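You operate a simulated robot arm through the tools that you are given. There is no shell and no other tool. Be economical: measure what you need, move in short steps, check, and stop when the job is done.

The job below is to be done with a simulated two-armed robot. You get a single attempt, and the scene is never put back.

TASK
Take the grey cloth and leave it on top of the hill print. Put the orange jug on the black worktop by the crate. Take the orange print and leave it on top of the black mount. Put the black sky gel cup on the top of the island bench away on the top of the glossy bench. Fetch the polishing block and set it on the top of the board jig. Take the first bath jug and put it on the shelf of the ply bench. Take the orange shim and leave it on the bottom finishing shelf. Do these in any order. Set down upright: orange jug, black sky gel cup, polishing block, first bath jug.
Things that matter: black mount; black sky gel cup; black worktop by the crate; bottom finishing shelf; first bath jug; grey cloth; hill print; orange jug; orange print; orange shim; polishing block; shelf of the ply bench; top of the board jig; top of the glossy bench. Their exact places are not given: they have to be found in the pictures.

Only the result counts: the job must be done as asked and must still hold three seconds after the hand-in. Knocking over, shifting, dropping, spilling or breaking anything else fails it. Flat cloth is picked up by pressing the open fingertips on it (5 to 10 N) and closing them slowly along it; thin cloth reads only 2 to 8 mm in the jaws.

THE ROBOT
Two 7-joint arms with two-finger grippers on one trunk, on a base that drives. Base frame: it is fixed to the floor where the robot stands at the start and does not move with it; the origin is under the middle of the robot, x ahead of it, y to its left, z up. Units: m, degrees, N and s.
The left shoulder is at the start at [0.078, 0.151, 0.938], the right one opposite. With the tool pointing down near the work surface each hand reaches from about 0.1 to 0.74 m from the robot's upright axis, wherever it stands, measured 20 degrees to its own side. Places, roughly: black mount (33x22x5 cm) [-2.3, -3.9, 0.5]; black sky gel cup [-1.75, -2.25, 1]; black worktop by the crate [-1.4, 2.5, 0.9]; bottom finishing shelf [-1.2, -4.1, 0.2]; first bath jug (16x10x12 cm) [-0.1, -2, 0.9]; grey cloth (11x6x4 cm) [0.5, 0.2, 0.9]; hill print (26x22x5 cm) [-0.1, -3.9, 0.5]; orange jug (17x11x14 cm) [-0.3, -1.8, 0.9]; orange print (19x11x4 cm) [-1.7, -2.1, 0.4]; orange shim [-1.25, -4, 1]; polishing block (8x5x5 cm) [-1.6, -1.9, 0.9]; shelf of the ply bench [0.8, -4.1, 0.4]; top of the board jig (18x13 cm) [1.64, -1.42, 0.92]; top of the glossy bench [-3.2, -4.1, 0.9]. Payload 2.54 kg a hand.
The tool frame of a hand sits at the grasp point between the pads (the TCP): z along the fingers, y along the line on which they close. The tips reach 0.03 m beyond it. The gripper opens to 0.116 m. The gripper's body begins 0.095 m behind the TCP.
Orientation is that of the tool frame in the base frame, as a unit quaternion [w, x, y, z]. With the fingers straight down and closing along the base's y, the tool's x points along the base's -x, its y along +y and its z along -z.

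THE INTERFACE
- The arms move only by the tool jog_arm. It takes "left_motion", "right_motion" or both (then of equal length, played together; a hand with none holds still); each is one flat list of numbers, 7 for each row, row after row: the gripper command, from -1 (fully open) to 1 (shut), values between in proportion, then the shift along the base's x, y, z in m, then the turn, a rotation vector about the base's x, y, z in degrees. In form: [hand, tx, ty, tz, ax, ay, az, hand, tx, ty, tz, ax, ay, az, ...]. A call has 1 to 12 rows; each row is the pose to reach, as a shift and turn from the pose commanded when the call began. A row lasts 0.2 s, in which the tool goes at most 0.05 m and 8.6 degrees; a call with a longer step from one row to the next is refused whole, and so is a gripper value outside its range. A pose out of reach is approached as far as the arm can. The call stops where the force on the tool passes 40 N (or 10 N more than at its start, if that is more) or the arm is blocked; 0.2 s more then pass. The fingers move at their own pace (about 0.072 m/s each) and stop on an object; they squeeze with about 27 N. The grip force told is the motor's: it shows also when the fingers shut on nothing. Time passes only in rows, and 0.2 s behind the last, so rows that repeat a pose let the fingers close. It gives the time, the measured TCP pose, the force on the tool (base axes), the opening and the grip force at its end, in the units of the frame above (readings bear some noise), with the torque about the TCP (base axes, N m) and any sound that the robot's microphone picked up.
- Cameras (640 x 400 px; columns grow to the right, rows downward): "scene" is now at [0.1529, 0.0459, 1.1229]; the picture's right is [0.44, -0.90, 0.00], its down [0.03, 0.01, -1.00] and it looks along [0.90, 0.44, 0.03] (base axes); focal length 214 px, centre (320, 200). "left" rides on the left gripper at [0.069, 0.015, -0.122] in its tool frame; the picture's right is [-0.21, 0.98, 0.00], its down [-0.83, -0.18, -0.53] and it looks along [-0.52, -0.11, 0.85] (tool axes); focal length 251 px, centre (320, 200). "right" rides on the right gripper at [0.069, -0.015, -0.122] in its tool frame; the picture's right is [0.21, 0.98, 0.00], its down [-0.83, 0.18, -0.53] and it looks along [-0.52, 0.11, 0.85] (tool axes); focal length 251 px, centre (320, 200).
- get_image(camera): a new picture of that camera. It takes no simulated time.
- move_column(by): slides the trunk up (or, below 0, down) by that many m; the arms and the scene camera ride with it, the base frame stays. It gives what a move gives, with no picture.
- steer(legs): drives the robot by 1 to 6 legs, each [ahead, left, turn to the left] in m, m and degrees, along the robot's own axes; the way and the turn of a leg run together, so that a leg with both is an arc; at most 1.5 m and 180 degrees a leg. The arms and the cameras ride along, it lands a little off, and it stops where it bumps. It gives what a move gives.
- head_to(pan, tilt): turns the head with the scene camera to pan (to the left, within 80 degrees either way) and tilt (down, from -29 to 69), counted from straight ahead of the robot. It gives what a move gives.
- locate(camera, pixels): for up to 12 pixels [column, row] of the newest picture of that camera ("zoom" is the newest enlarged one), the place [x, y, z] in the base frame of the surface seen there, good to about 0.002 m, but the place of the scene camera against the robot may be out by one fixed shift of up to 0.018 m in any direction. It takes no simulated time.
- close_up(camera, box): a new picture of the part [left, top, right, bottom] of that camera's present view, enlarged. It takes no simulated time.
- job_done(): hands the job in; it is judged then, once.

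Keep the steps short. Do not move on a guess: measure, check each grasp and each placing, and mend mistakes. In all there are 138 turns and 160 pictures (those below and enlarged ones count). Leave the grippers open and the arms clear of the work at the hand-in unless told otherwise, and finish with a single line.

The tools are called by a JSON object that holds its "fn" and its "kwargs". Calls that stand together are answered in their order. jog_arm: Moves the arms, as the interface text tells. Its arguments: {"type":"object","properties":{"left_motion":{"type":"array"},"right_motion":{"type":"array"}},"required":[]} The other tools are called the same way: move_column (by) slides the trunk up or down; steer (legs) drives the base; head_to (pan, tilt) turns the head that bears the scene camera; get_image (camera) takes a picture; locate (camera, pixels) gives the place of the surface under pixels of a picture; close_up (camera, box) takes an enlarged picture of a part of a camera's view; job_done () hands the job in.

At the start:

```text
time_s: 0.0
left_position: [0.3837, 0.4, 1.1461]
left_orientation: [0.0, 0.0, 1.0, -0.001]
left_force: [-0.3, -0.6, -0.6]
left_moment: [0.01, 0.02, 0.0]
left_gripper_width: 0.1158
left_grasp_force: 0.2
right_position: [0.3332, 0.0028, 1.1846]
right_orientation: [0.001, 0.0, 1.0, 0.001]
right_force: [0.2, 0.0, -0.5]
right_moment: [0.05, -0.02, -0.02]
right_gripper_width: 0.116
right_grasp_force: 0.1
trunk travel left (down, up): [-0.175, 0.114]
robot x, y, heading: [0.0003, 0.0001, 0.0]
head pan, tilt: [26.4, -1.8]
```

scene: 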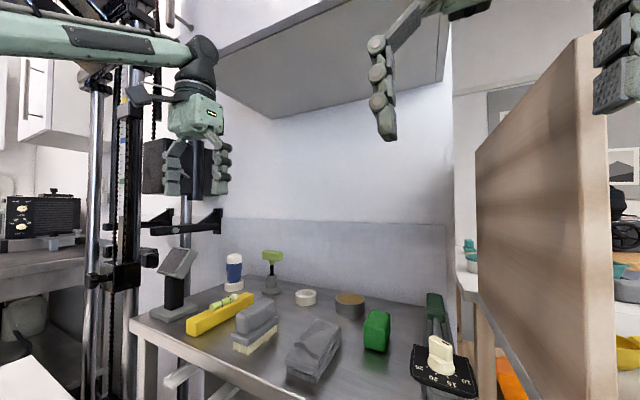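
right: 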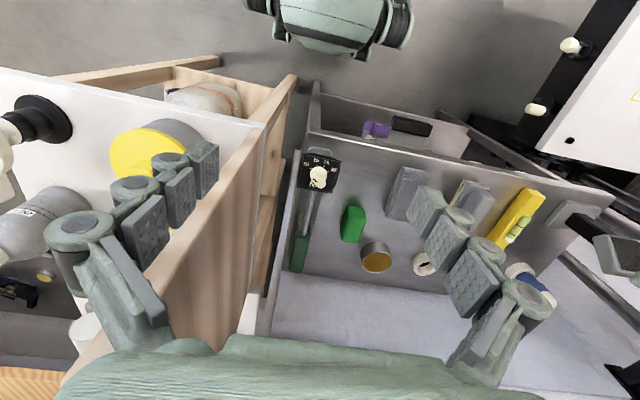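
left: 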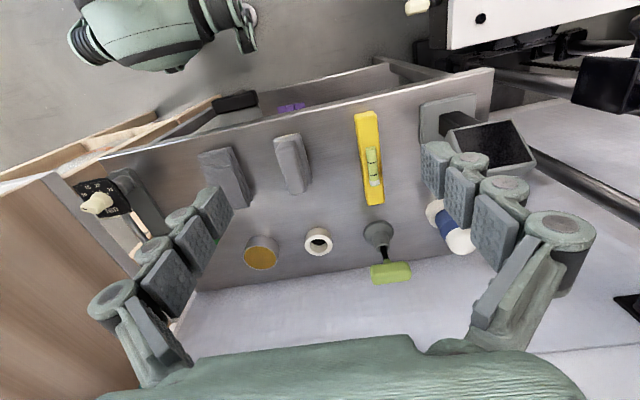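

I see the grey folded cloth at about (313,350) in the scene picture. I'll look closer and measure it.

{"fn": "head_to", "kwargs": {"pan": 20, "tilt": 35}}

{"fn": "get_image", "kwargs": {"camera": "scene"}}

```text
time_s: 1.0
left_position: [0.3843, 0.4011, 1.1469]
left_orientation: [0.001, 0.0, 1.0, 0.0]
left_force: [-0.2, 1.0, 0.5]
left_moment: [0.03, 0.05, -0.02]
left_gripper_width: 0.116
left_grasp_force: 0.1
right_position: [0.334, 0.0033, 1.184]
right_orientation: [0.0, 0.0, 1.0, 0.001]
right_force: [-0.2, 0.0, 0.5]
right_moment: [0.0, 0.02, 0.02]
right_gripper_width: 0.1162
right_grasp_force: 0.2
trunk travel left (down, up): [-0.175, 0.114]
robot x, y, heading: [-0.001, -0.0002, 0.4]
head pan, tilt: [20.0, 35.0]
```

```text
156 pictures are left
```

scene: 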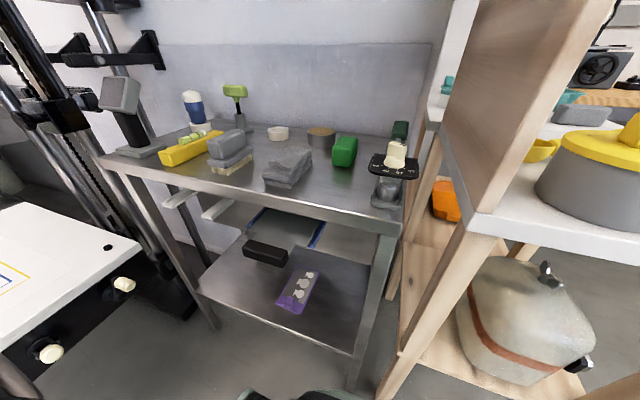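

{"fn": "close_up", "kwargs": {"camera": "scene", "box": [200, 110, 360, 210]}}

{"fn": "locate", "kwargs": {"camera": "scene", "pixels": [[288, 155], [310, 155], [270, 165], [285, 165], [290, 180], [265, 182], [285, 189], [250, 185], [230, 140], [345, 150]]}}

{"fn": "locate", "kwargs": {"camera": "left", "pixels": [[209, 155], [232, 152], [218, 180], [248, 200], [230, 170], [290, 150], [260, 250]]}}

{"fn": "close_up", "kwargs": {"camera": "left", "box": [180, 110, 340, 210]}}

```text
4.00 times, centred on (280, 160) of scene
```

zoom: 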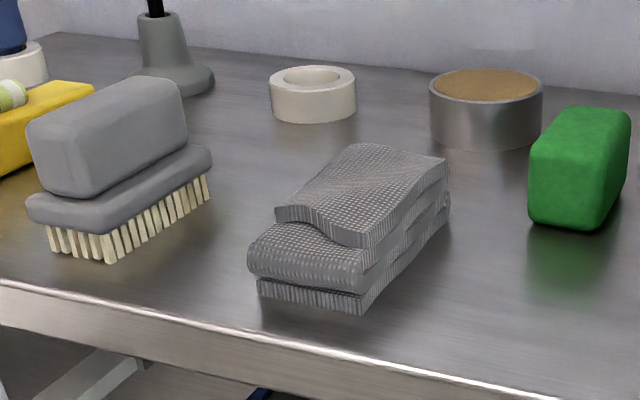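

```text
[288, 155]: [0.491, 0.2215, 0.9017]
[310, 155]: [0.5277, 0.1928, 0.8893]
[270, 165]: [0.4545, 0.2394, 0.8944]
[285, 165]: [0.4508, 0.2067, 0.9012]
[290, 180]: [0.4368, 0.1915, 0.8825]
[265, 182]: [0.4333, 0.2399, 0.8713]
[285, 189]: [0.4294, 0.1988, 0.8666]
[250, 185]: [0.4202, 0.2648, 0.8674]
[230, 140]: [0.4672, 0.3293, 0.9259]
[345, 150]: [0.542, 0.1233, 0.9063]
```

```text
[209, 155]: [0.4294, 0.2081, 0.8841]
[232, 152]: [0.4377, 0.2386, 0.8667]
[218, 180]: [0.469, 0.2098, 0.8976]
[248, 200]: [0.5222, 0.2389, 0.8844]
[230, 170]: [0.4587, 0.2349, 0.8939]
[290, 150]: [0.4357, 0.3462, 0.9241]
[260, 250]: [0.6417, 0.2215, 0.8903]
```

```text
4.00 times, centred on (260, 160) of left
```

zoom: 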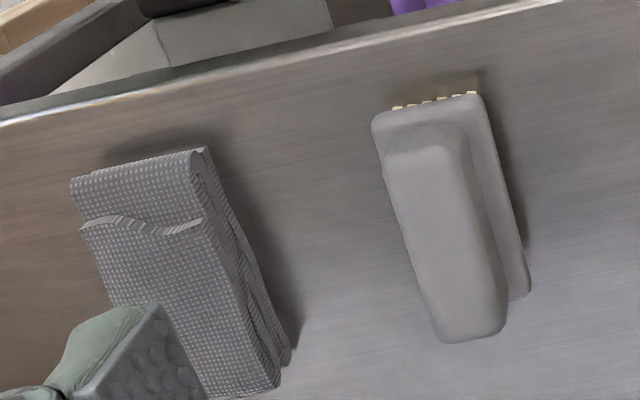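

{"fn": "locate", "kwargs": {"camera": "zoom", "pixels": [[78, 190], [192, 165], [210, 160], [265, 375], [285, 355], [120, 290], [200, 215], [90, 240], [180, 280], [320, 300]]}}

{"fn": "head_to", "kwargs": {"pan": -30, "tilt": 20}}

{"fn": "get_image", "kwargs": {"camera": "scene"}}

{"fn": "head_to", "kwargs": {"pan": -80, "tilt": 15}}

{"fn": "get_image", "kwargs": {"camera": "scene"}}

```text
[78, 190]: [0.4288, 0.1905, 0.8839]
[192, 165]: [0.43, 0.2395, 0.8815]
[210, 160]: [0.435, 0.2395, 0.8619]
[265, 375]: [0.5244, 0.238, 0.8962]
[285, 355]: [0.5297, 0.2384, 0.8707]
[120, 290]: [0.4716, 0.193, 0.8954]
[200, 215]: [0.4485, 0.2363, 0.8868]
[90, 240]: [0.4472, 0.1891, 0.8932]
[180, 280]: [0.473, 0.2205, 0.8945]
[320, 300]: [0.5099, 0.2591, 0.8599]
```

```text
time_s: 2.2
left_position: [0.3842, 0.3996, 1.1457]
left_orientation: [-0.001, -0.001, 1.0, -0.001]
left_force: [0.2, -0.7, 0.2]
left_moment: [0.03, -0.02, 0.01]
left_gripper_width: 0.1161
left_grasp_force: 0.1
right_position: [0.3333, 0.0037, 1.1836]
right_orientation: [0.001, 0.001, 1.0, 0.0]
right_force: [0.0, -0.2, 0.2]
right_moment: [0.0, 0.0, 0.0]
right_gripper_width: 0.1159
right_grasp_force: 0.0
trunk travel left (down, up): [-0.175, 0.114]
robot x, y, heading: [0.0014, 0.0014, -0.2]
head pan, tilt: [-30.0, 20.0]
```

```text
153 pictures are left
```

scene: 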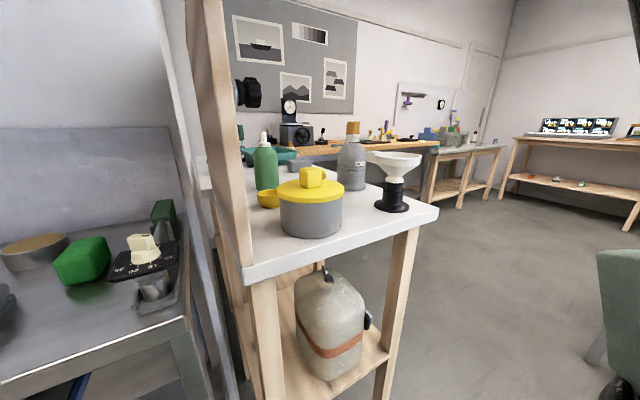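

```text
time_s: 3.4
left_position: [0.3831, 0.4008, 1.1469]
left_orientation: [0.0, -0.001, 1.0, 0.0]
left_force: [0.5, 0.0, 0.0]
left_moment: [-0.01, -0.01, -0.03]
left_gripper_width: 0.1161
left_grasp_force: 0.0
right_position: [0.3317, 0.0033, 1.1828]
right_orientation: [0.001, 0.001, 1.0, 0.001]
right_force: [0.0, 0.1, 0.1]
right_moment: [0.0, 0.03, 0.0]
right_gripper_width: 0.116
right_grasp_force: 0.0
trunk travel left (down, up): [-0.175, 0.114]
robot x, y, heading: [-0.0035, 0.0027, 0.0]
head pan, tilt: [-80.0, 15.0]
```

```text
152 pictures are left
```

scene: 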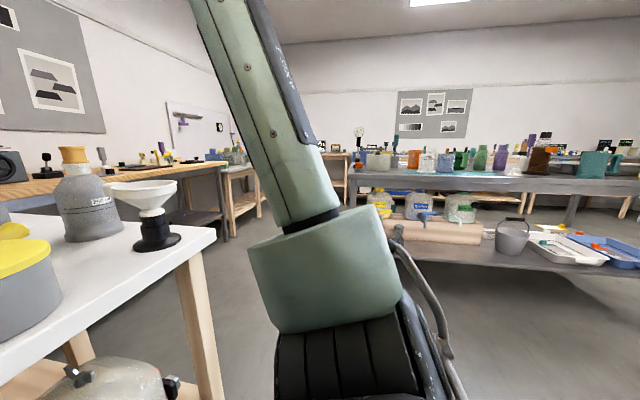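

The cloth lies along x from about 0.43 to 0.53 and across y from 0.19 to 0.24, with its top at 0.897. The table is at 0.866. I'll move the left hand over it and go down.

{"fn": "jog_arm", "kwargs": {"left_motion": [-0.4, 0.02, -0.045, 0, 0, 0, 0, -0.4, 0.05, -0.09, 0, 0, 0, 0, -0.4, 0.075, -0.135, 0, 0, 0, 0, -0.4, 0.095, -0.18, 0, 0, 0, 0, -0.4, 0.1, -0.186, -0.04, 0, 0, 0, -0.4, 0.1, -0.186, -0.08, 0, 0, 0, -0.4, 0.1, -0.186, -0.12, 0, 0, 0, -0.4, 0.1, -0.186, -0.12, 0, 0, 0]}}

{"fn": "get_image", "kwargs": {"camera": "left"}}

```text
refused: row 2 steps farther than a row can; nothing moved
```

```text
151 pictures are left
```

left: 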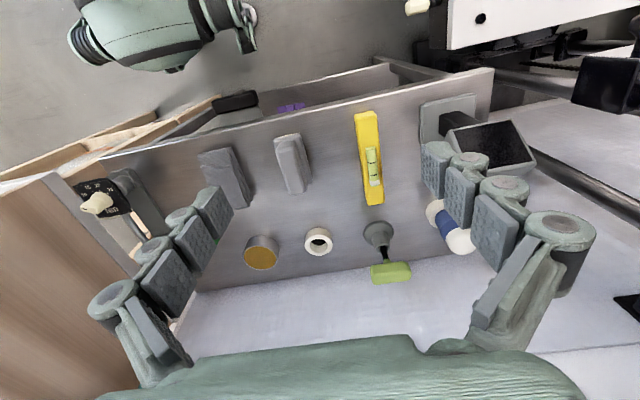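

A step was too long, so I'm resending with shorter steps.

{"fn": "jog_arm", "kwargs": {"left_motion": [-0.4, 0.02, -0.04, 0, 0, 0, 0, -0.4, 0.04, -0.08, 0, 0, 0, 0, -0.4, 0.06, -0.12, 0, 0, 0, 0, -0.4, 0.08, -0.16, 0, 0, 0, 0, -0.4, 0.1, -0.186, -0.03, 0, 0, 0, -0.4, 0.1, -0.186, -0.07, 0, 0, 0, -0.4, 0.1, -0.186, -0.12, 0, 0, 0, -0.4, 0.1, -0.186, -0.12, 0, 0, 0]}}

{"fn": "get_image", "kwargs": {"camera": "left"}}

```text
time_s: 5.2
left_position: [0.4835, 0.2137, 1.0251]
left_orientation: [0.0, 0.0, 1.0, 0.0]
left_force: [0.7, 0.1, -0.2]
left_moment: [-0.03, -0.01, 0.01]
left_gripper_width: 0.0809
left_grasp_force: 0.0
left hand out of reach, approached as far as the arm can: row 4
right_position: [0.3331, 0.0036, 1.1842]
right_orientation: [0.0, 0.001, 1.0, 0.001]
right_force: [-0.1, -0.7, 0.2]
right_moment: [-0.04, -0.01, 0.03]
right_gripper_width: 0.1162
right_grasp_force: 0.1
trunk travel left (down, up): [-0.175, 0.114]
robot x, y, heading: [-0.0021, 0.0017, -0.0]
head pan, tilt: [-80.0, 15.0]
```

```text
150 pictures are left
```

left: 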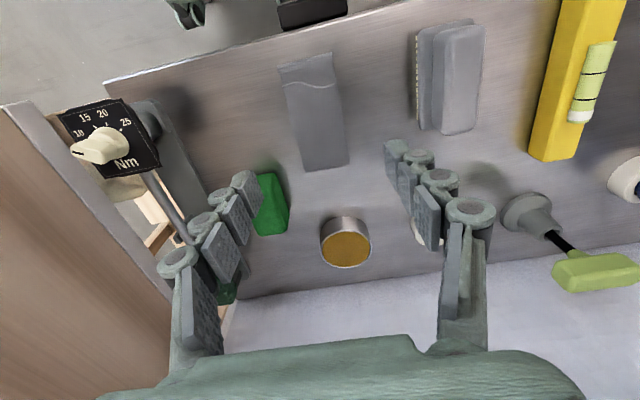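

The fingers straddle the cloth. Descending to TCP z≈0.901 and closing.

{"fn": "jog_arm", "kwargs": {"left_motion": [-0.4, -0.005, 0, -0.04, 0, 0, 0, -0.4, -0.005, 0, -0.08, 0, 0, 0, -0.4, -0.005, 0, -0.105, 0, 0, 0, -0.4, -0.005, 0, -0.124, 0, 0, 0, 0.2, -0.005, 0, -0.124, 0, 0, 0, 0.6, -0.005, 0, -0.124, 0, 0, 0, 1, -0.005, 0, -0.124, 0, 0, 0, 1, -0.005, 0, -0.124, 0, 0, 0, 1, -0.005, 0, -0.124, 0, 0, 0]}}

{"fn": "get_image", "kwargs": {"camera": "left"}}

```text
time_s: 7.2
left_position: [0.4792, 0.2136, 0.9019]
left_orientation: [0.0, 0.0, 1.0, 0.001]
left_force: [-0.4, -1.0, 0.5]
left_moment: [-0.05, -0.05, -0.01]
left_gripper_width: 0.0539
left_grasp_force: 26.9
right_position: [0.3325, 0.003, 1.1825]
right_orientation: [0.001, 0.0, 1.0, 0.001]
right_force: [0.3, -0.7, -0.3]
right_moment: [-0.01, 0.01, -0.01]
right_gripper_width: 0.116
right_grasp_force: 0.1
trunk travel left (down, up): [-0.175, 0.114]
robot x, y, heading: [0.0008, -0.0003, -0.1]
head pan, tilt: [-80.0, 15.0]
```

```text
149 pictures are left
```

left: 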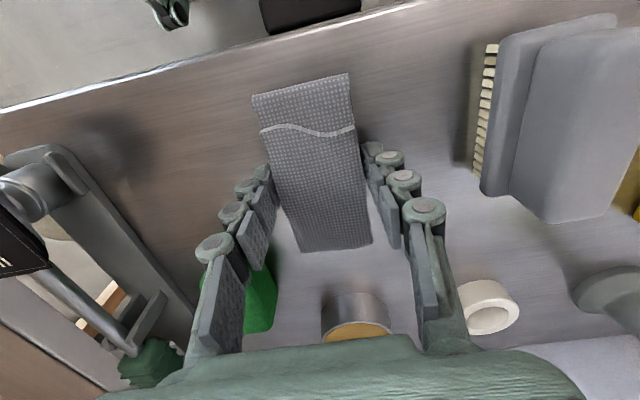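

The cloth is gripped: opening 0.054, 27 N. I'll lift it, retract it, and look at it.

{"fn": "jog_arm", "kwargs": {"left_motion": [1, 0, 0, 0.04, 0, 0, 0, 1, 0, 0, 0.08, 0, 0, 0, 1, 0, 0, 0.12, 0, 0, 0, 1, 0, 0, 0.16, 0, 0, 0, 1, 0, 0, 0.2, 0, 0, 0, 1, -0.03, 0, 0.23, 0, 0, 0, 1, -0.07, 0, 0.24, 0, 0, 0, 1, -0.11, 0.02, 0.24, 0, 0, 0, 1, -0.15, 0.04, 0.24, 0, 0, 0]}}

{"fn": "head_to", "kwargs": {"pan": 0, "tilt": 30}}

{"fn": "get_image", "kwargs": {"camera": "scene"}}

```text
time_s: 9.2
left_position: [0.3244, 0.2527, 1.1415]
left_orientation: [0.0, 0.0, 1.0, 0.0]
left_force: [-0.4, 0.2, 0.2]
left_moment: [0.01, -0.01, 0.0]
left_gripper_width: 0.0
left_grasp_force: 26.4
right_position: [0.3324, 0.0037, 1.1848]
right_orientation: [0.001, 0.0, 1.0, 0.001]
right_force: [0.4, -0.6, 0.0]
right_moment: [-0.01, -0.05, 0.01]
right_gripper_width: 0.1161
right_grasp_force: 0.1
trunk travel left (down, up): [-0.175, 0.114]
robot x, y, heading: [-0.0005, 0.0016, 0.0]
head pan, tilt: [-80.0, 15.0]
```

```text
time_s: 10.7
left_position: [0.3255, 0.2516, 1.1415]
left_orientation: [0.0, 0.0, 1.0, 0.0]
left_force: [-0.1, 0.2, 0.7]
left_moment: [0.04, -0.04, 0.01]
left_gripper_width: 0.0
left_grasp_force: 26.7
right_position: [0.3339, 0.0031, 1.183]
right_orientation: [0.0, 0.0, 1.0, 0.001]
right_force: [-0.1, -0.6, -0.2]
right_moment: [-0.02, -0.01, 0.0]
right_gripper_width: 0.1161
right_grasp_force: 0.2
trunk travel left (down, up): [-0.175, 0.114]
robot x, y, heading: [-0.0006, 0.0017, 0.2]
head pan, tilt: [0.0, 30.0]
```

```text
148 pictures are left
```

scene: 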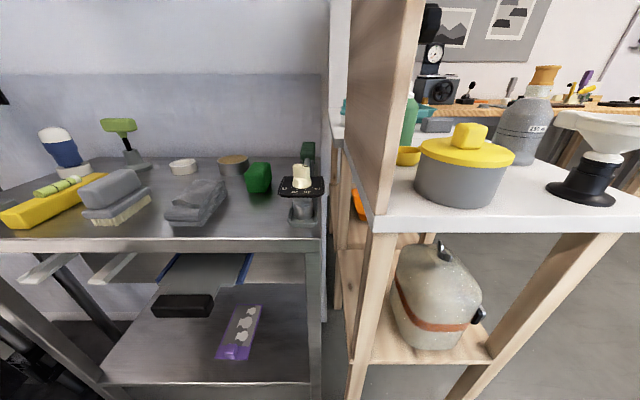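

The cloth slipped out and is still on the table. I need a deeper grip, so I'll measure it again.

{"fn": "close_up", "kwargs": {"camera": "scene", "box": [120, 140, 280, 240]}}

{"fn": "get_image", "kwargs": {"camera": "left"}}

```text
4.00 times, centred on (200, 190) of scene
```

zoom: 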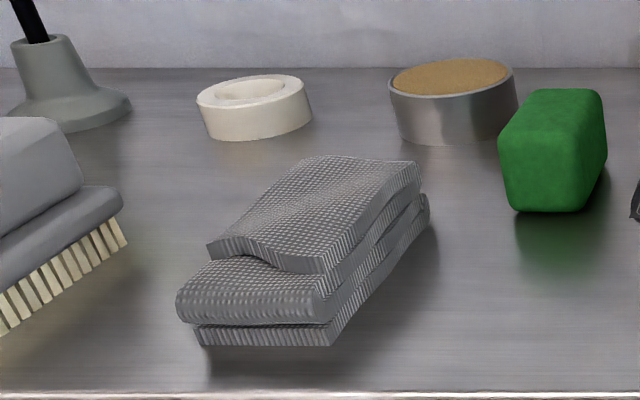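

```text
146 pictures are left
```

left: 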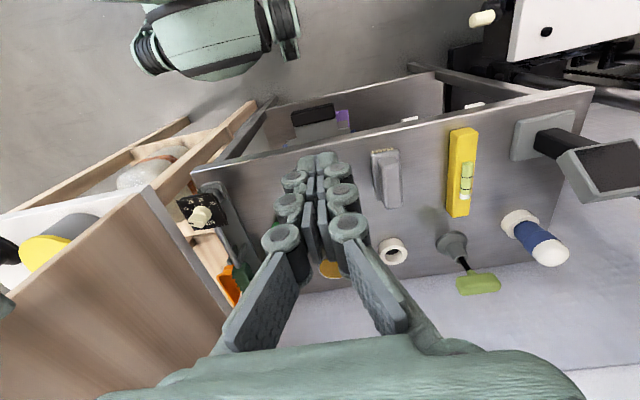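

The cloth hasn't moved. I'll go back over it with the hand open and descend until the tips nearly touch the table.

{"fn": "jog_arm", "kwargs": {"left_motion": [-0.4, 0.045, -0.01, 0, 0, 0, 0, -0.4, 0.09, -0.025, 0, 0, 0, 0, -0.4, 0.13, -0.038, 0, 0, 0, 0, -0.4, 0.155, -0.038, -0.03, 0, 0, 0, -0.4, 0.155, -0.038, -0.075, 0, 0, 0, -0.4, 0.155, -0.038, -0.12, 0, 0, 0, -0.4, 0.155, -0.038, -0.165, 0, 0, 0, -0.4, 0.155, -0.038, -0.21, 0, 0, 0, -0.4, 0.155, -0.038, -0.236, 0, 0, 0, -0.4, 0.155, -0.038, -0.246, 0, 0, 0, -0.4, 0.155, -0.038, -0.248, 0, 0, 0]}}

```text
time_s: 13.1
left_position: [0.4856, 0.2161, 0.8928]
left_orientation: [0.0, 0.0, 1.0, 0.0]
left_force: [-0.6, 0.6, -0.2]
left_moment: [0.0, -0.02, 0.02]
left_gripper_width: 0.0814
left_grasp_force: 0.0
left hand out of reach, approached as far as the arm can: row 3
right_position: [0.3333, 0.0034, 1.1831]
right_orientation: [0.001, 0.0, 1.0, 0.001]
right_force: [-0.8, -0.7, -0.6]
right_moment: [-0.01, 0.02, 0.01]
right_gripper_width: 0.1163
right_grasp_force: 0.1
trunk travel left (down, up): [-0.175, 0.114]
robot x, y, heading: [0.0, 0.0013, 0.1]
head pan, tilt: [0.0, 30.0]
```

No contact yet. I'll go 4 mm lower, then close, watching the force.

{"fn": "jog_arm", "kwargs": {"left_motion": [-0.4, -0.004, 0, -0.002, 0, 0, 0, -0.4, -0.004, 0, -0.004, 0, 0, 0, 0, -0.004, 0, -0.004, 0, 0, 0, 0.3, -0.004, 0, -0.004, 0, 0, 0, 1, -0.004, 0, -0.004, 0, 0, 0, 1, -0.004, 0, -0.004, 0, 0, 0, 1, -0.004, 0, -0.004, 0, 0, 0]}}

{"fn": "jog_arm", "kwargs": {"left_motion": [1, 0, 0, 0.01, 0, 0, 0, 1, 0, 0, 0.02, 0, 0, 0, 1, 0, 0, 0.03, 0, 0, 0, 1, 0, 0, 0.04, 0, 0, 0, 1, 0, 0, 0.06, 0, 0, 0]}}

{"fn": "get_image", "kwargs": {"camera": "left"}}

```text
time_s: 14.7
left_position: [0.4808, 0.2172, 0.8897]
left_orientation: [0.0, 0.0, 1.0, 0.0]
left_force: [1.0, 0.3, 1.3]
left_moment: [-0.1, -0.01, 0.02]
left_gripper_width: 0.0538
left_grasp_force: 26.7
right_position: [0.3337, 0.0031, 1.1842]
right_orientation: [0.001, 0.0, 1.0, 0.001]
right_force: [-0.2, -0.8, 0.1]
right_moment: [-0.01, 0.01, -0.01]
right_gripper_width: 0.1159
right_grasp_force: 0.1
trunk travel left (down, up): [-0.175, 0.114]
robot x, y, heading: [-0.0021, -0.0024, -0.0]
head pan, tilt: [0.0, 30.0]
```

```text
time_s: 15.9
left_position: [0.4789, 0.2154, 0.9501]
left_orientation: [0.0, 0.0, 1.0, 0.0]
left_force: [0.0, 0.3, -0.7]
left_moment: [0.01, 0.0, 0.02]
left_gripper_width: 0.0537
left_grasp_force: 27.1
right_position: [0.3329, 0.0034, 1.1837]
right_orientation: [0.001, 0.0, 1.0, 0.001]
right_force: [0.5, 0.2, 0.0]
right_moment: [0.01, 0.01, 0.02]
right_gripper_width: 0.1161
right_grasp_force: 0.1
trunk travel left (down, up): [-0.175, 0.114]
robot x, y, heading: [0.0012, 0.0003, -0.1]
head pan, tilt: [0.0, 30.0]
```

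```text
145 pictures are left
```

left: 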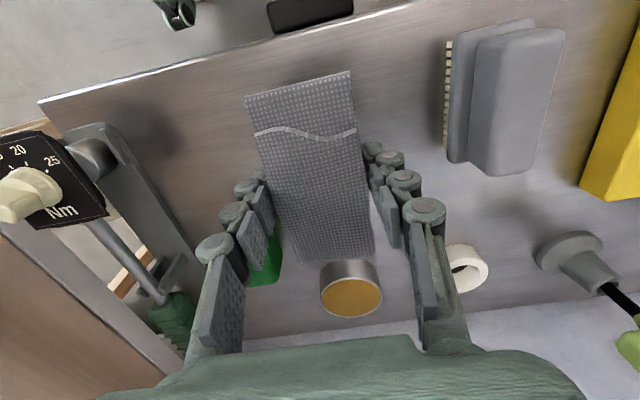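

The cloth is now held at 0.054 and lifted with the hand. I'll raise it and bring it in.

{"fn": "jog_arm", "kwargs": {"left_motion": [1, 0, 0, 0.03, 0, 0, 0, 1, 0, 0, 0.06, 0, 0, 0, 1, 0, 0, 0.09, 0, 0, 0, 1, 0, 0, 0.12, 0, 0, 0, 1, -0.03, 0, 0.15, 0, 0, 0, 1, -0.06, 0.01, 0.17, 0, 0, 0, 1, -0.09, 0.02, 0.18, 0, 0, 0, 1, -0.12, 0.03, 0.18, 0, 0, 0, 1, -0.15, 0.03, 0.18, 0, 0, 0]}}

{"fn": "head_to", "kwargs": {"pan": 80, "tilt": 25}}

{"fn": "get_image", "kwargs": {"camera": "scene"}}

```text
time_s: 17.9
left_position: [0.3292, 0.2456, 1.1303]
left_orientation: [-0.001, 0.0, 1.0, 0.0]
left_force: [0.4, 0.6, -0.6]
left_moment: [0.02, 0.03, 0.01]
left_gripper_width: 0.054
left_grasp_force: 27.0
right_position: [0.3324, 0.0036, 1.1841]
right_orientation: [0.001, -0.001, 1.0, 0.001]
right_force: [0.1, 0.1, 0.4]
right_moment: [0.03, 0.0, -0.02]
right_gripper_width: 0.116
right_grasp_force: 0.1
trunk travel left (down, up): [-0.175, 0.114]
robot x, y, heading: [-0.0013, 0.0003, 0.2]
head pan, tilt: [0.0, 30.0]
```

```text
time_s: 19.4
left_position: [0.3305, 0.2466, 1.1299]
left_orientation: [0.0, 0.0, 1.0, 0.0]
left_force: [-0.8, -0.3, -0.7]
left_moment: [0.02, -0.01, 0.01]
left_gripper_width: 0.0538
left_grasp_force: 26.7
right_position: [0.3338, 0.0035, 1.1835]
right_orientation: [0.001, 0.0, 1.0, 0.001]
right_force: [-0.5, 0.2, -0.1]
right_moment: [0.02, -0.01, 0.02]
right_gripper_width: 0.1161
right_grasp_force: 0.0
trunk travel left (down, up): [-0.175, 0.114]
robot x, y, heading: [0.0042, 0.004, 0.1]
head pan, tilt: [80.0, 25.0]
```

```text
144 pictures are left
```

scene: 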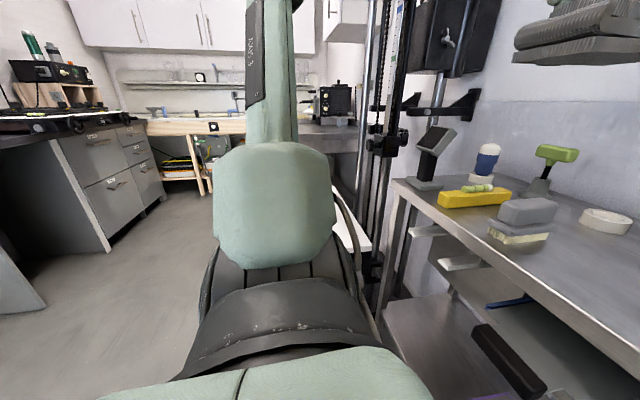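

Backing off the table a little and turning right toward the island.

{"fn": "steer", "kwargs": {"legs": [[-0.25, 0, 0], [0, 0, -90]]}}

{"fn": "head_to", "kwargs": {"pan": 0, "tilt": 20}}

{"fn": "get_image", "kwargs": {"camera": "scene"}}

{"fn": "head_to", "kwargs": {"pan": 60, "tilt": 20}}

{"fn": "get_image", "kwargs": {"camera": "scene"}}

{"fn": "head_to", "kwargs": {"pan": -60, "tilt": 20}}

{"fn": "get_image", "kwargs": {"camera": "scene"}}

```text
time_s: 25.1
left_position: [0.0077, -0.3227, 1.1306]
left_orientation: [0.0, 0.697, 0.717, -0.001]
left_force: [-0.6, -0.5, -0.6]
left_moment: [0.0, -0.03, 0.01]
left_gripper_width: 0.0537
left_grasp_force: 26.6
right_position: [-0.2351, -0.3333, 1.1833]
right_orientation: [0.001, 0.698, 0.716, 0.0]
right_force: [-0.5, -0.1, -0.1]
right_moment: [-0.04, 0.04, 0.01]
right_gripper_width: 0.116
right_grasp_force: 0.1
trunk travel left (down, up): [-0.175, 0.114]
robot x, y, heading: [-0.2474, -0.0031, -88.5]
head pan, tilt: [80.0, 25.0]
```

```text
time_s: 26.6
left_position: [0.0077, -0.3237, 1.1309]
left_orientation: [0.0, 0.697, 0.717, -0.001]
left_force: [0.0, 0.1, -0.6]
left_moment: [-0.03, 0.02, 0.0]
left_gripper_width: 0.0539
left_grasp_force: 26.5
right_position: [-0.2347, -0.3341, 1.1834]
right_orientation: [0.002, 0.697, 0.717, 0.0]
right_force: [0.4, 0.6, -0.3]
right_moment: [-0.02, -0.02, 0.04]
right_gripper_width: 0.1158
right_grasp_force: 0.0
trunk travel left (down, up): [-0.175, 0.114]
robot x, y, heading: [-0.2504, 0.0015, -88.1]
head pan, tilt: [0.0, 20.0]
```

```text
143 pictures are left
```

scene: 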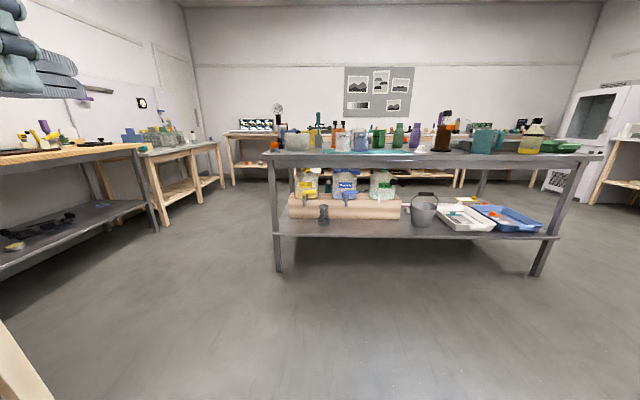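

```text
time_s: 27.9
left_position: [0.0072, -0.3229, 1.1303]
left_orientation: [0.0, 0.697, 0.717, 0.0]
left_force: [-0.5, 0.2, -0.4]
left_moment: [0.03, 0.02, -0.02]
left_gripper_width: 0.054
left_grasp_force: 26.8
right_position: [-0.2342, -0.3325, 1.1832]
right_orientation: [0.001, 0.698, 0.716, 0.0]
right_force: [-0.6, -0.9, 0.4]
right_moment: [0.0, 0.0, 0.0]
right_gripper_width: 0.116
right_grasp_force: 0.0
trunk travel left (down, up): [-0.175, 0.114]
robot x, y, heading: [-0.2491, -0.0048, -88.5]
head pan, tilt: [60.0, 20.0]
```

```text
142 pictures are left
```

scene: 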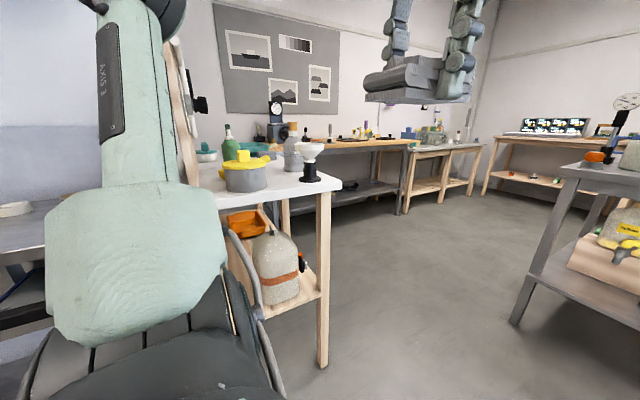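

```text
time_s: 29.9
left_position: [0.0081, -0.3229, 1.1299]
left_orientation: [0.0, 0.698, 0.716, 0.0]
left_force: [1.2, -0.6, -0.1]
left_moment: [-0.01, -0.02, 0.05]
left_gripper_width: 0.0537
left_grasp_force: 27.1
right_position: [-0.2349, -0.3331, 1.1837]
right_orientation: [0.002, 0.698, 0.716, 0.0]
right_force: [-0.3, 0.1, 0.1]
right_moment: [0.01, 0.0, 0.01]
right_gripper_width: 0.1158
right_grasp_force: 0.1
trunk travel left (down, up): [-0.175, 0.114]
robot x, y, heading: [-0.246, -0.0026, -88.6]
head pan, tilt: [-60.0, 20.0]
```

```text
141 pictures are left
```

scene: 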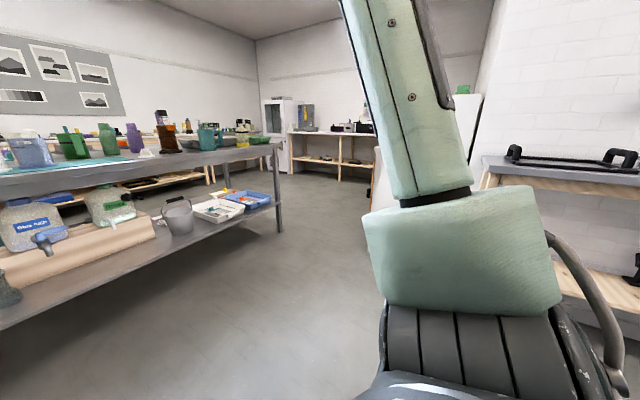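

I'll measure the island edge, then approach it.

{"fn": "head_to", "kwargs": {"pan": 0, "tilt": 25}}

{"fn": "get_image", "kwargs": {"camera": "scene"}}

{"fn": "locate", "kwargs": {"camera": "scene", "pixels": [[266, 135], [600, 137], [440, 138], [275, 215], [555, 217], [278, 250], [283, 120], [545, 120], [180, 130], [430, 110]]}}

{"fn": "close_up", "kwargs": {"camera": "scene", "box": [220, 70, 620, 220]}}

```text
time_s: 31.2
left_position: [0.008, -0.3231, 1.1301]
left_orientation: [0.0, 0.697, 0.717, 0.0]
left_force: [0.1, -0.1, -1.0]
left_moment: [0.0, -0.01, -0.03]
left_gripper_width: 0.0537
left_grasp_force: 26.9
right_position: [-0.2346, -0.3338, 1.1837]
right_orientation: [0.002, 0.697, 0.717, -0.001]
right_force: [0.8, -0.2, -0.1]
right_moment: [-0.01, -0.01, -0.01]
right_gripper_width: 0.1161
right_grasp_force: 0.0
trunk travel left (down, up): [-0.175, 0.114]
robot x, y, heading: [-0.2499, -0.0003, -88.4]
head pan, tilt: [0.0, 25.0]
```

```text
140 pictures are left
```

scene: 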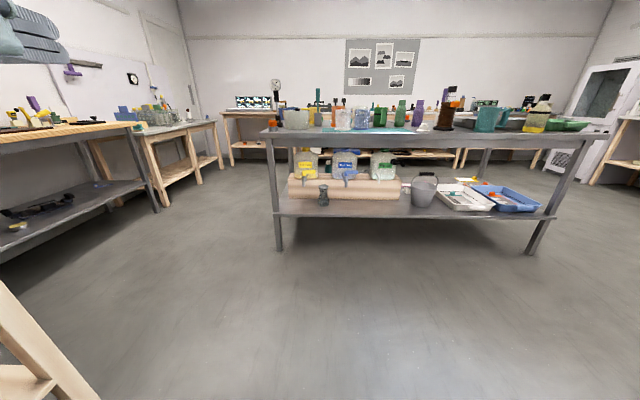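

```text
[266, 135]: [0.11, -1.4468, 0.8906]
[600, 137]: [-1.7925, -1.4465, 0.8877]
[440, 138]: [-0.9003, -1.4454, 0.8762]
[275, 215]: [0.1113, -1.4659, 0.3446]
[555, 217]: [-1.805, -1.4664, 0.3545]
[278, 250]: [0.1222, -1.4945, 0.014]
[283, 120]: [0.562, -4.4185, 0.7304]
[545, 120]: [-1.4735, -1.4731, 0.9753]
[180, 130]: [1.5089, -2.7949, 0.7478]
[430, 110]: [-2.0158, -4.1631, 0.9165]
```

```text
1.60 times, centred on (420, 145) of scene
```

zoom: 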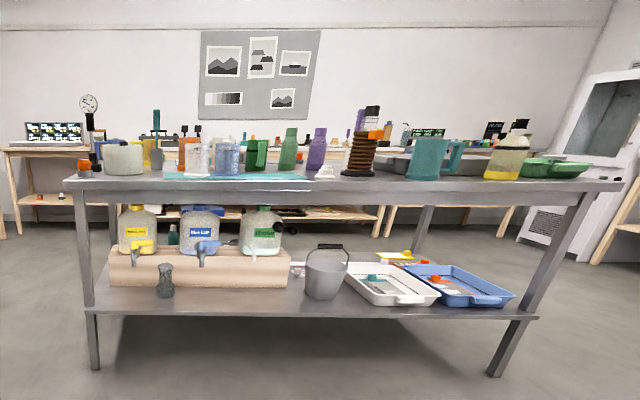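

The island's near edge is at y≈-1.446, its top is at z≈0.89, and it spans x from -1.8 to 0.11. Driving nearer.

{"fn": "steer", "kwargs": {"legs": [[0.9, 0, 0]]}}

{"fn": "head_to", "kwargs": {"pan": 0, "tilt": 25}}

{"fn": "get_image", "kwargs": {"camera": "scene"}}

{"fn": "close_up", "kwargs": {"camera": "scene", "box": [220, 60, 540, 260]}}

```text
time_s: 36.0
left_position: [0.0321, -1.2169, 1.1309]
left_orientation: [0.001, 0.697, 0.717, 0.0]
left_force: [0.3, 0.3, -0.1]
left_moment: [0.0, -0.01, 0.02]
left_gripper_width: 0.0534
left_grasp_force: 26.8
right_position: [-0.2096, -1.2276, 1.1829]
right_orientation: [0.002, 0.697, 0.717, 0.0]
right_force: [-0.3, -0.9, 0.1]
right_moment: [0.03, -0.02, 0.03]
right_gripper_width: 0.1162
right_grasp_force: 0.0
trunk travel left (down, up): [-0.175, 0.114]
robot x, y, heading: [-0.223, -0.8943, -88.6]
head pan, tilt: [0.0, 25.0]
```

```text
time_s: 36.6
left_position: [0.0316, -1.2173, 1.1289]
left_orientation: [0.0, 0.697, 0.717, 0.0]
left_force: [0.4, -0.6, -0.9]
left_moment: [0.01, -0.02, 0.01]
left_gripper_width: 0.0538
left_grasp_force: 26.7
right_position: [-0.2111, -1.2267, 1.1832]
right_orientation: [0.002, 0.698, 0.716, 0.0]
right_force: [0.0, 0.3, 0.0]
right_moment: [-0.04, -0.02, 0.02]
right_gripper_width: 0.1161
right_grasp_force: 0.0
trunk travel left (down, up): [-0.175, 0.114]
robot x, y, heading: [-0.2242, -0.8928, -88.5]
head pan, tilt: [0.0, 25.0]
```

```text
138 pictures are left
```

scene: 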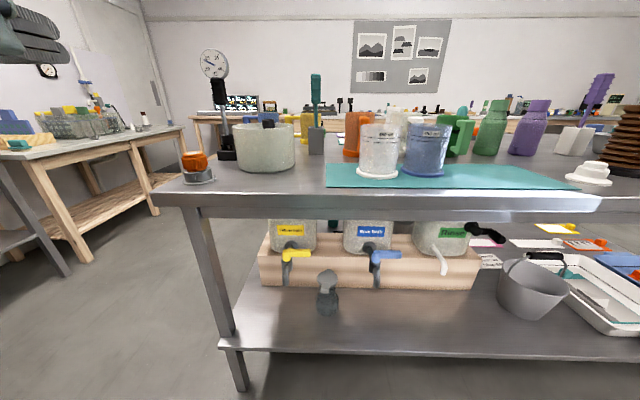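

```text
2.00 times, centred on (380, 160) of scene
```

zoom: 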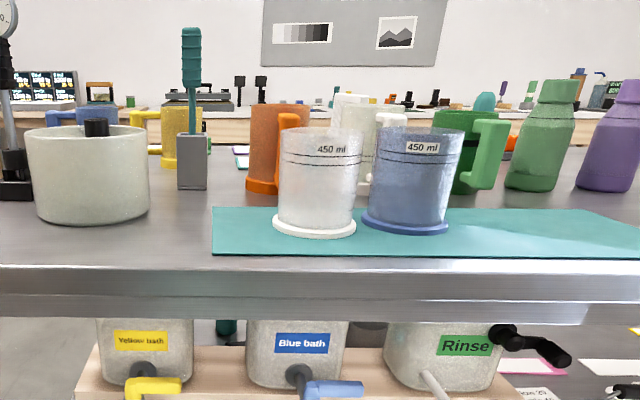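

Several jugs are here: yellow, blue, orange, white and green. I'll raise the trunk for a view from above and locate them.

{"fn": "move_column", "kwargs": {"by": 0.11}}

{"fn": "get_image", "kwargs": {"camera": "scene"}}

{"fn": "close_up", "kwargs": {"camera": "scene", "box": [180, 90, 500, 230]}}

{"fn": "get_image", "kwargs": {"camera": "right"}}

```text
time_s: 38.0
left_position: [0.0329, -1.2168, 1.2398]
left_orientation: [0.0, 0.697, 0.717, 0.0]
left_force: [0.6, 0.3, -1.5]
left_moment: [0.05, 0.02, 0.01]
left_gripper_width: 0.0538
left_grasp_force: 27.0
right_position: [-0.2111, -1.2266, 1.2938]
right_orientation: [0.001, 0.698, 0.717, 0.0]
right_force: [-0.9, -0.2, 0.1]
right_moment: [0.05, -0.03, 0.02]
right_gripper_width: 0.116
right_grasp_force: 0.0
trunk travel left (down, up): [-0.285, 0.004]
robot x, y, heading: [-0.2187, -0.8931, -88.4]
head pan, tilt: [0.0, 25.0]
```

```text
136 pictures are left
```

scene: 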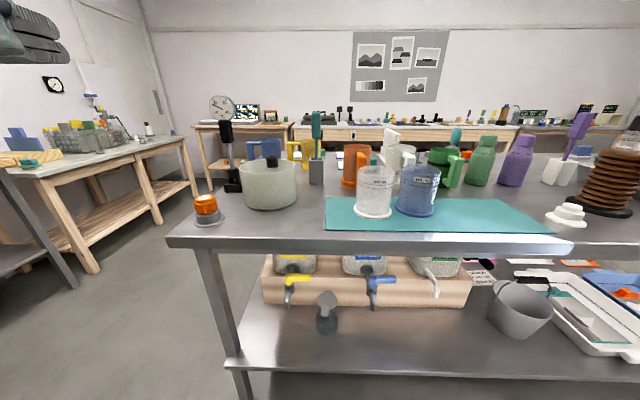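

```text
2.00 times, centred on (340, 160) of scene
```

zoom: 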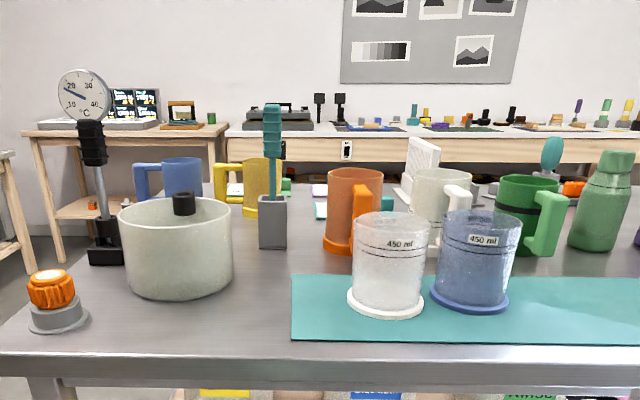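

```text
134 pictures are left
```

right: 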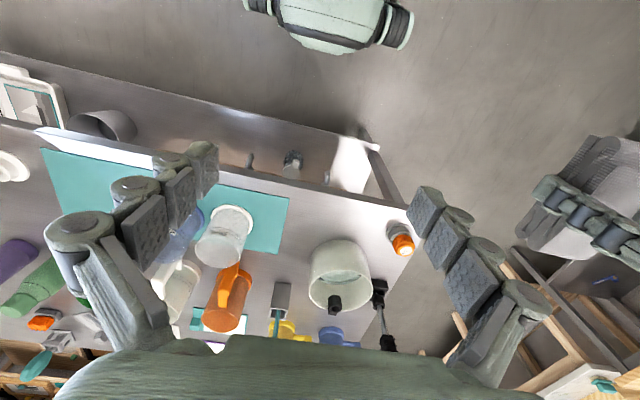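

{"fn": "locate", "kwargs": {"camera": "scene", "pixels": [[264, 148], [308, 155], [354, 165], [402, 160], [444, 165], [443, 158], [353, 182]]}}

{"fn": "close_up", "kwargs": {"camera": "scene", "box": [220, 120, 320, 200]}}

{"fn": "close_up", "kwargs": {"camera": "scene", "box": [440, 250, 600, 350]}}

{"fn": "close_up", "kwargs": {"camera": "scene", "box": [340, 20, 460, 110]}}

```text
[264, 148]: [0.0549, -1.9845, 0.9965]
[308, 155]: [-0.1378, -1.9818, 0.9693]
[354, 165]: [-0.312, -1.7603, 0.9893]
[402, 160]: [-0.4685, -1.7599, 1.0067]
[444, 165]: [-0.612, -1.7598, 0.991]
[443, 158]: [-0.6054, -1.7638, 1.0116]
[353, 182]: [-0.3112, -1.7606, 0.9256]
```

```text
5.00 times, centred on (270, 160) of scene
```

zoom: 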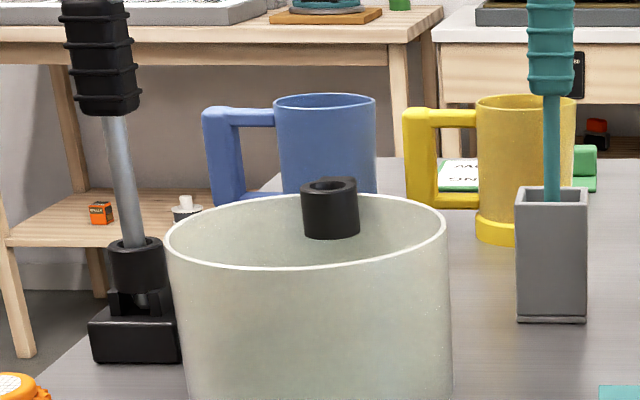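

```text
4.00 times, centred on (520, 300) of scene
```

zoom: 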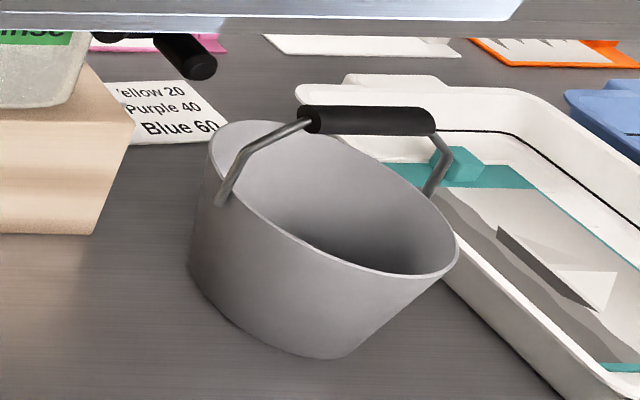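

```text
4.44 times, centred on (400, 65) of scene
```

zoom: 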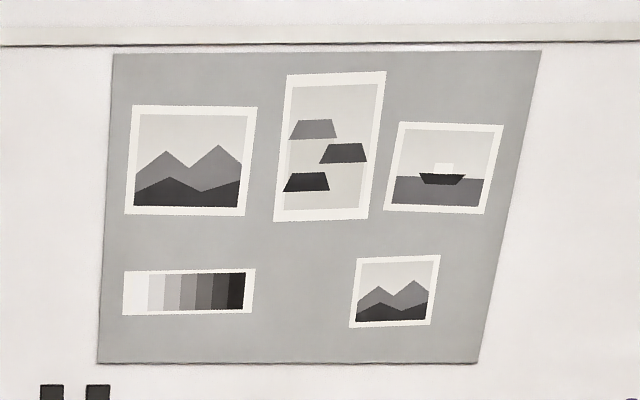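

A card on the shelf says "Yellow 20 / Purple 40 / Blue 60", and the yellow jug is at x≈-0.14, which matches the "first bath jug" place. I'll check the free width on the left and around the far side before driving round.

{"fn": "head_to", "kwargs": {"pan": 35, "tilt": 30}}

{"fn": "get_image", "kwargs": {"camera": "scene"}}

{"fn": "locate", "kwargs": {"camera": "scene", "pixels": [[200, 145], [260, 130], [330, 130], [400, 180], [450, 260], [350, 110], [290, 220], [130, 200], [180, 290]]}}

```text
time_s: 39.0
left_position: [0.0314, -1.2172, 1.2397]
left_orientation: [0.0, 0.697, 0.717, 0.0]
left_force: [1.0, -0.3, 0.1]
left_moment: [-0.03, 0.0, 0.0]
left_gripper_width: 0.0537
left_grasp_force: 26.9
right_position: [-0.2108, -1.2278, 1.2927]
right_orientation: [0.002, 0.698, 0.717, 0.0]
right_force: [1.1, -0.5, 0.2]
right_moment: [0.0, 0.02, 0.0]
right_gripper_width: 0.1161
right_grasp_force: 0.0
trunk travel left (down, up): [-0.285, 0.004]
robot x, y, heading: [-0.2241, -0.8941, -88.7]
head pan, tilt: [35.0, 30.0]
```

```text
130 pictures are left
```

scene: 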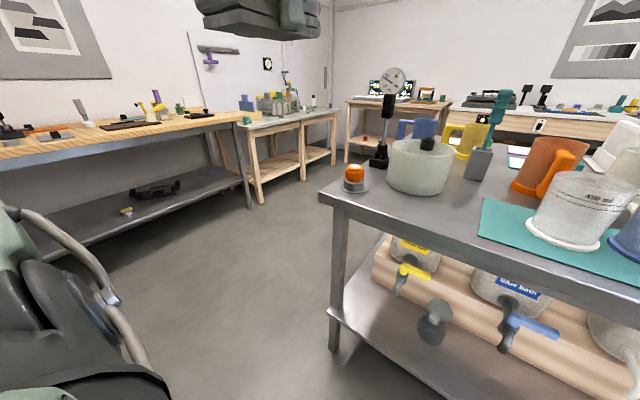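

```text
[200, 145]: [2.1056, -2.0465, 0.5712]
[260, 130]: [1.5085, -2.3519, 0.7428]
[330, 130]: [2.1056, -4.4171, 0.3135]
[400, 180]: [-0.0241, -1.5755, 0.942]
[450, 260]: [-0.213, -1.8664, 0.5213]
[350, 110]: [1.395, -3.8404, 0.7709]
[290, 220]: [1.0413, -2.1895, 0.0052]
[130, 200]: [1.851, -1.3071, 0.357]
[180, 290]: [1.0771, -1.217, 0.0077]
```

The corridor between x=0.11 and x=1.5 is clear. Driving left, then ahead.

{"fn": "steer", "kwargs": {"legs": [[0, 1.0, 0], [1.1, 0, 0], [0.95, 0, 0]]}}

{"fn": "head_to", "kwargs": {"pan": 0, "tilt": 35}}

{"fn": "get_image", "kwargs": {"camera": "scene"}}

{"fn": "head_to", "kwargs": {"pan": -60, "tilt": 25}}

{"fn": "get_image", "kwargs": {"camera": "scene"}}

```text
time_s: 58.7
left_position: [1.0885, -3.2272, 1.2404]
left_orientation: [0.0, 0.702, 0.712, 0.0]
left_force: [1.0, 0.4, -0.2]
left_moment: [0.03, -0.01, -0.01]
left_gripper_width: 0.0536
left_grasp_force: 26.9
right_position: [0.8455, -3.2331, 1.293]
right_orientation: [0.001, 0.703, 0.712, 0.0]
right_force: [0.3, -0.5, 0.7]
right_moment: [0.02, 0.03, 0.0]
right_gripper_width: 0.1163
right_grasp_force: 0.1
trunk travel left (down, up): [-0.285, 0.004]
robot x, y, heading: [0.8356, -2.8987, -89.5]
head pan, tilt: [35.0, 30.0]
```

```text
time_s: 59.7
left_position: [1.0887, -3.2264, 1.2392]
left_orientation: [0.0, 0.702, 0.712, 0.0]
left_force: [1.1, -0.6, 0.1]
left_moment: [0.0, 0.01, 0.01]
left_gripper_width: 0.054
left_grasp_force: 27.6
right_position: [0.8448, -3.2324, 1.2929]
right_orientation: [0.002, 0.703, 0.712, 0.0]
right_force: [0.3, 0.7, 0.1]
right_moment: [0.0, 0.01, 0.02]
right_gripper_width: 0.116
right_grasp_force: 0.1
trunk travel left (down, up): [-0.285, 0.004]
robot x, y, heading: [0.8361, -2.8992, -89.3]
head pan, tilt: [0.0, 35.0]
```

```text
129 pictures are left
```

scene: 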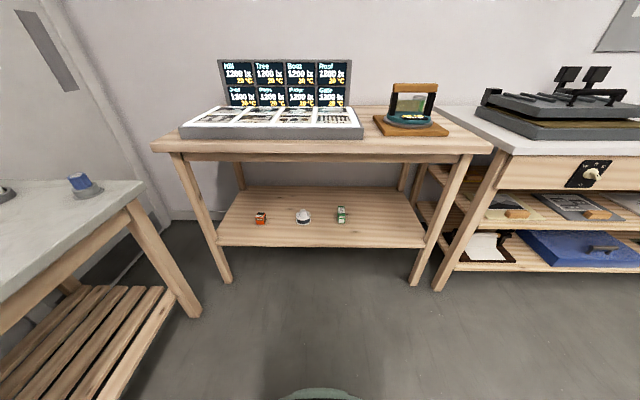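

```text
time_s: 61.0
left_position: [1.0885, -3.2259, 1.2401]
left_orientation: [0.0, 0.703, 0.712, 0.0]
left_force: [-0.8, 1.4, -0.6]
left_moment: [0.01, -0.01, -0.06]
left_gripper_width: 0.0539
left_grasp_force: 26.6
right_position: [0.8444, -3.2326, 1.2949]
right_orientation: [0.001, 0.702, 0.712, -0.001]
right_force: [-0.6, 0.9, -0.4]
right_moment: [0.02, 0.03, 0.02]
right_gripper_width: 0.1161
right_grasp_force: 0.0
trunk travel left (down, up): [-0.285, 0.004]
robot x, y, heading: [0.8357, -2.9009, -89.1]
head pan, tilt: [-60.0, 25.0]
```

```text
128 pictures are left
```

scene: 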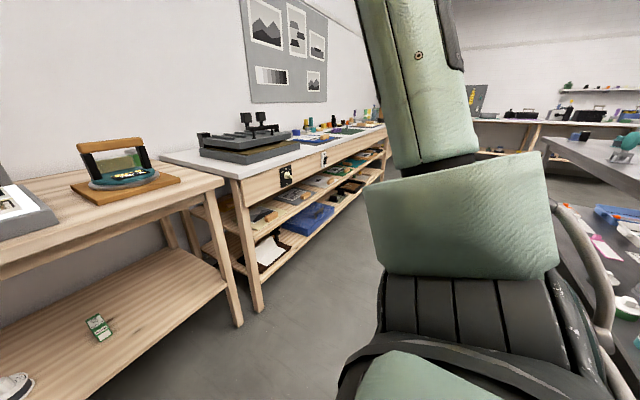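

The hill print should be on the open middle shelf of the long bench to the right. I'll slide right to face it.

{"fn": "steer", "kwargs": {"legs": [[0, -0.93, 0]]}}

{"fn": "move_column", "kwargs": {"by": -0.28}}

{"fn": "head_to", "kwargs": {"pan": 0, "tilt": 25}}

{"fn": "get_image", "kwargs": {"camera": "scene"}}

```text
time_s: 70.3
left_position: [0.1549, -3.2372, 1.2397]
left_orientation: [-0.001, 0.704, 0.71, 0.0]
left_force: [0.2, 0.6, -1.5]
left_moment: [-0.02, 0.0, 0.01]
left_gripper_width: 0.0537
left_grasp_force: 27.4
right_position: [-0.0881, -3.2431, 1.2934]
right_orientation: [0.001, 0.705, 0.71, 0.0]
right_force: [-0.2, -0.2, 0.2]
right_moment: [0.01, 0.02, -0.02]
right_gripper_width: 0.1161
right_grasp_force: 0.1
trunk travel left (down, up): [-0.285, 0.004]
robot x, y, heading: [-0.0912, -2.9081, -89.5]
head pan, tilt: [-60.0, 25.0]
```

```text
time_s: 73.1
left_position: [0.1546, -3.2364, 0.9607]
left_orientation: [0.0, 0.704, 0.71, -0.001]
left_force: [-0.8, -1.0, -0.9]
left_moment: [0.01, 0.0, 0.0]
left_gripper_width: 0.0537
left_grasp_force: 26.4
right_position: [-0.0873, -3.244, 1.0145]
right_orientation: [0.002, 0.705, 0.71, 0.0]
right_force: [0.2, 0.0, 0.2]
right_moment: [-0.01, 0.01, 0.01]
right_gripper_width: 0.1159
right_grasp_force: 0.1
trunk travel left (down, up): [-0.005, 0.284]
robot x, y, heading: [-0.0948, -2.9071, -89.3]
head pan, tilt: [-60.0, 25.0]
```

```text
time_s: 74.4
left_position: [0.1557, -3.2384, 0.9604]
left_orientation: [-0.001, 0.704, 0.71, 0.0]
left_force: [0.5, -1.4, -0.8]
left_moment: [-0.02, 0.04, -0.01]
left_gripper_width: 0.0537
left_grasp_force: 27.3
right_position: [-0.087, -3.2431, 1.0139]
right_orientation: [0.002, 0.704, 0.71, 0.0]
right_force: [-0.3, -0.2, 0.2]
right_moment: [0.02, 0.02, -0.03]
right_gripper_width: 0.116
right_grasp_force: 0.1
trunk travel left (down, up): [-0.005, 0.284]
robot x, y, heading: [-0.0949, -2.9109, -89.5]
head pan, tilt: [0.0, 25.0]
```

```text
127 pictures are left
```

scene: 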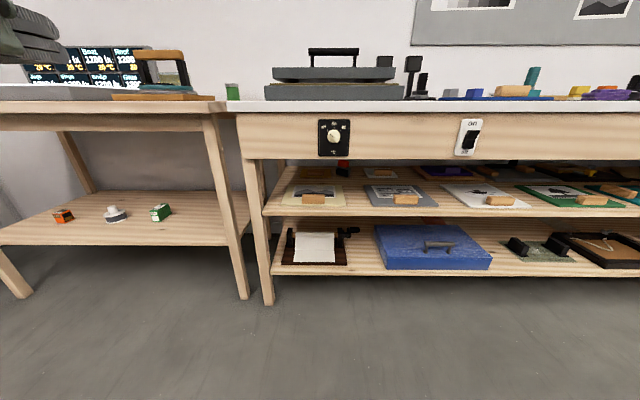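

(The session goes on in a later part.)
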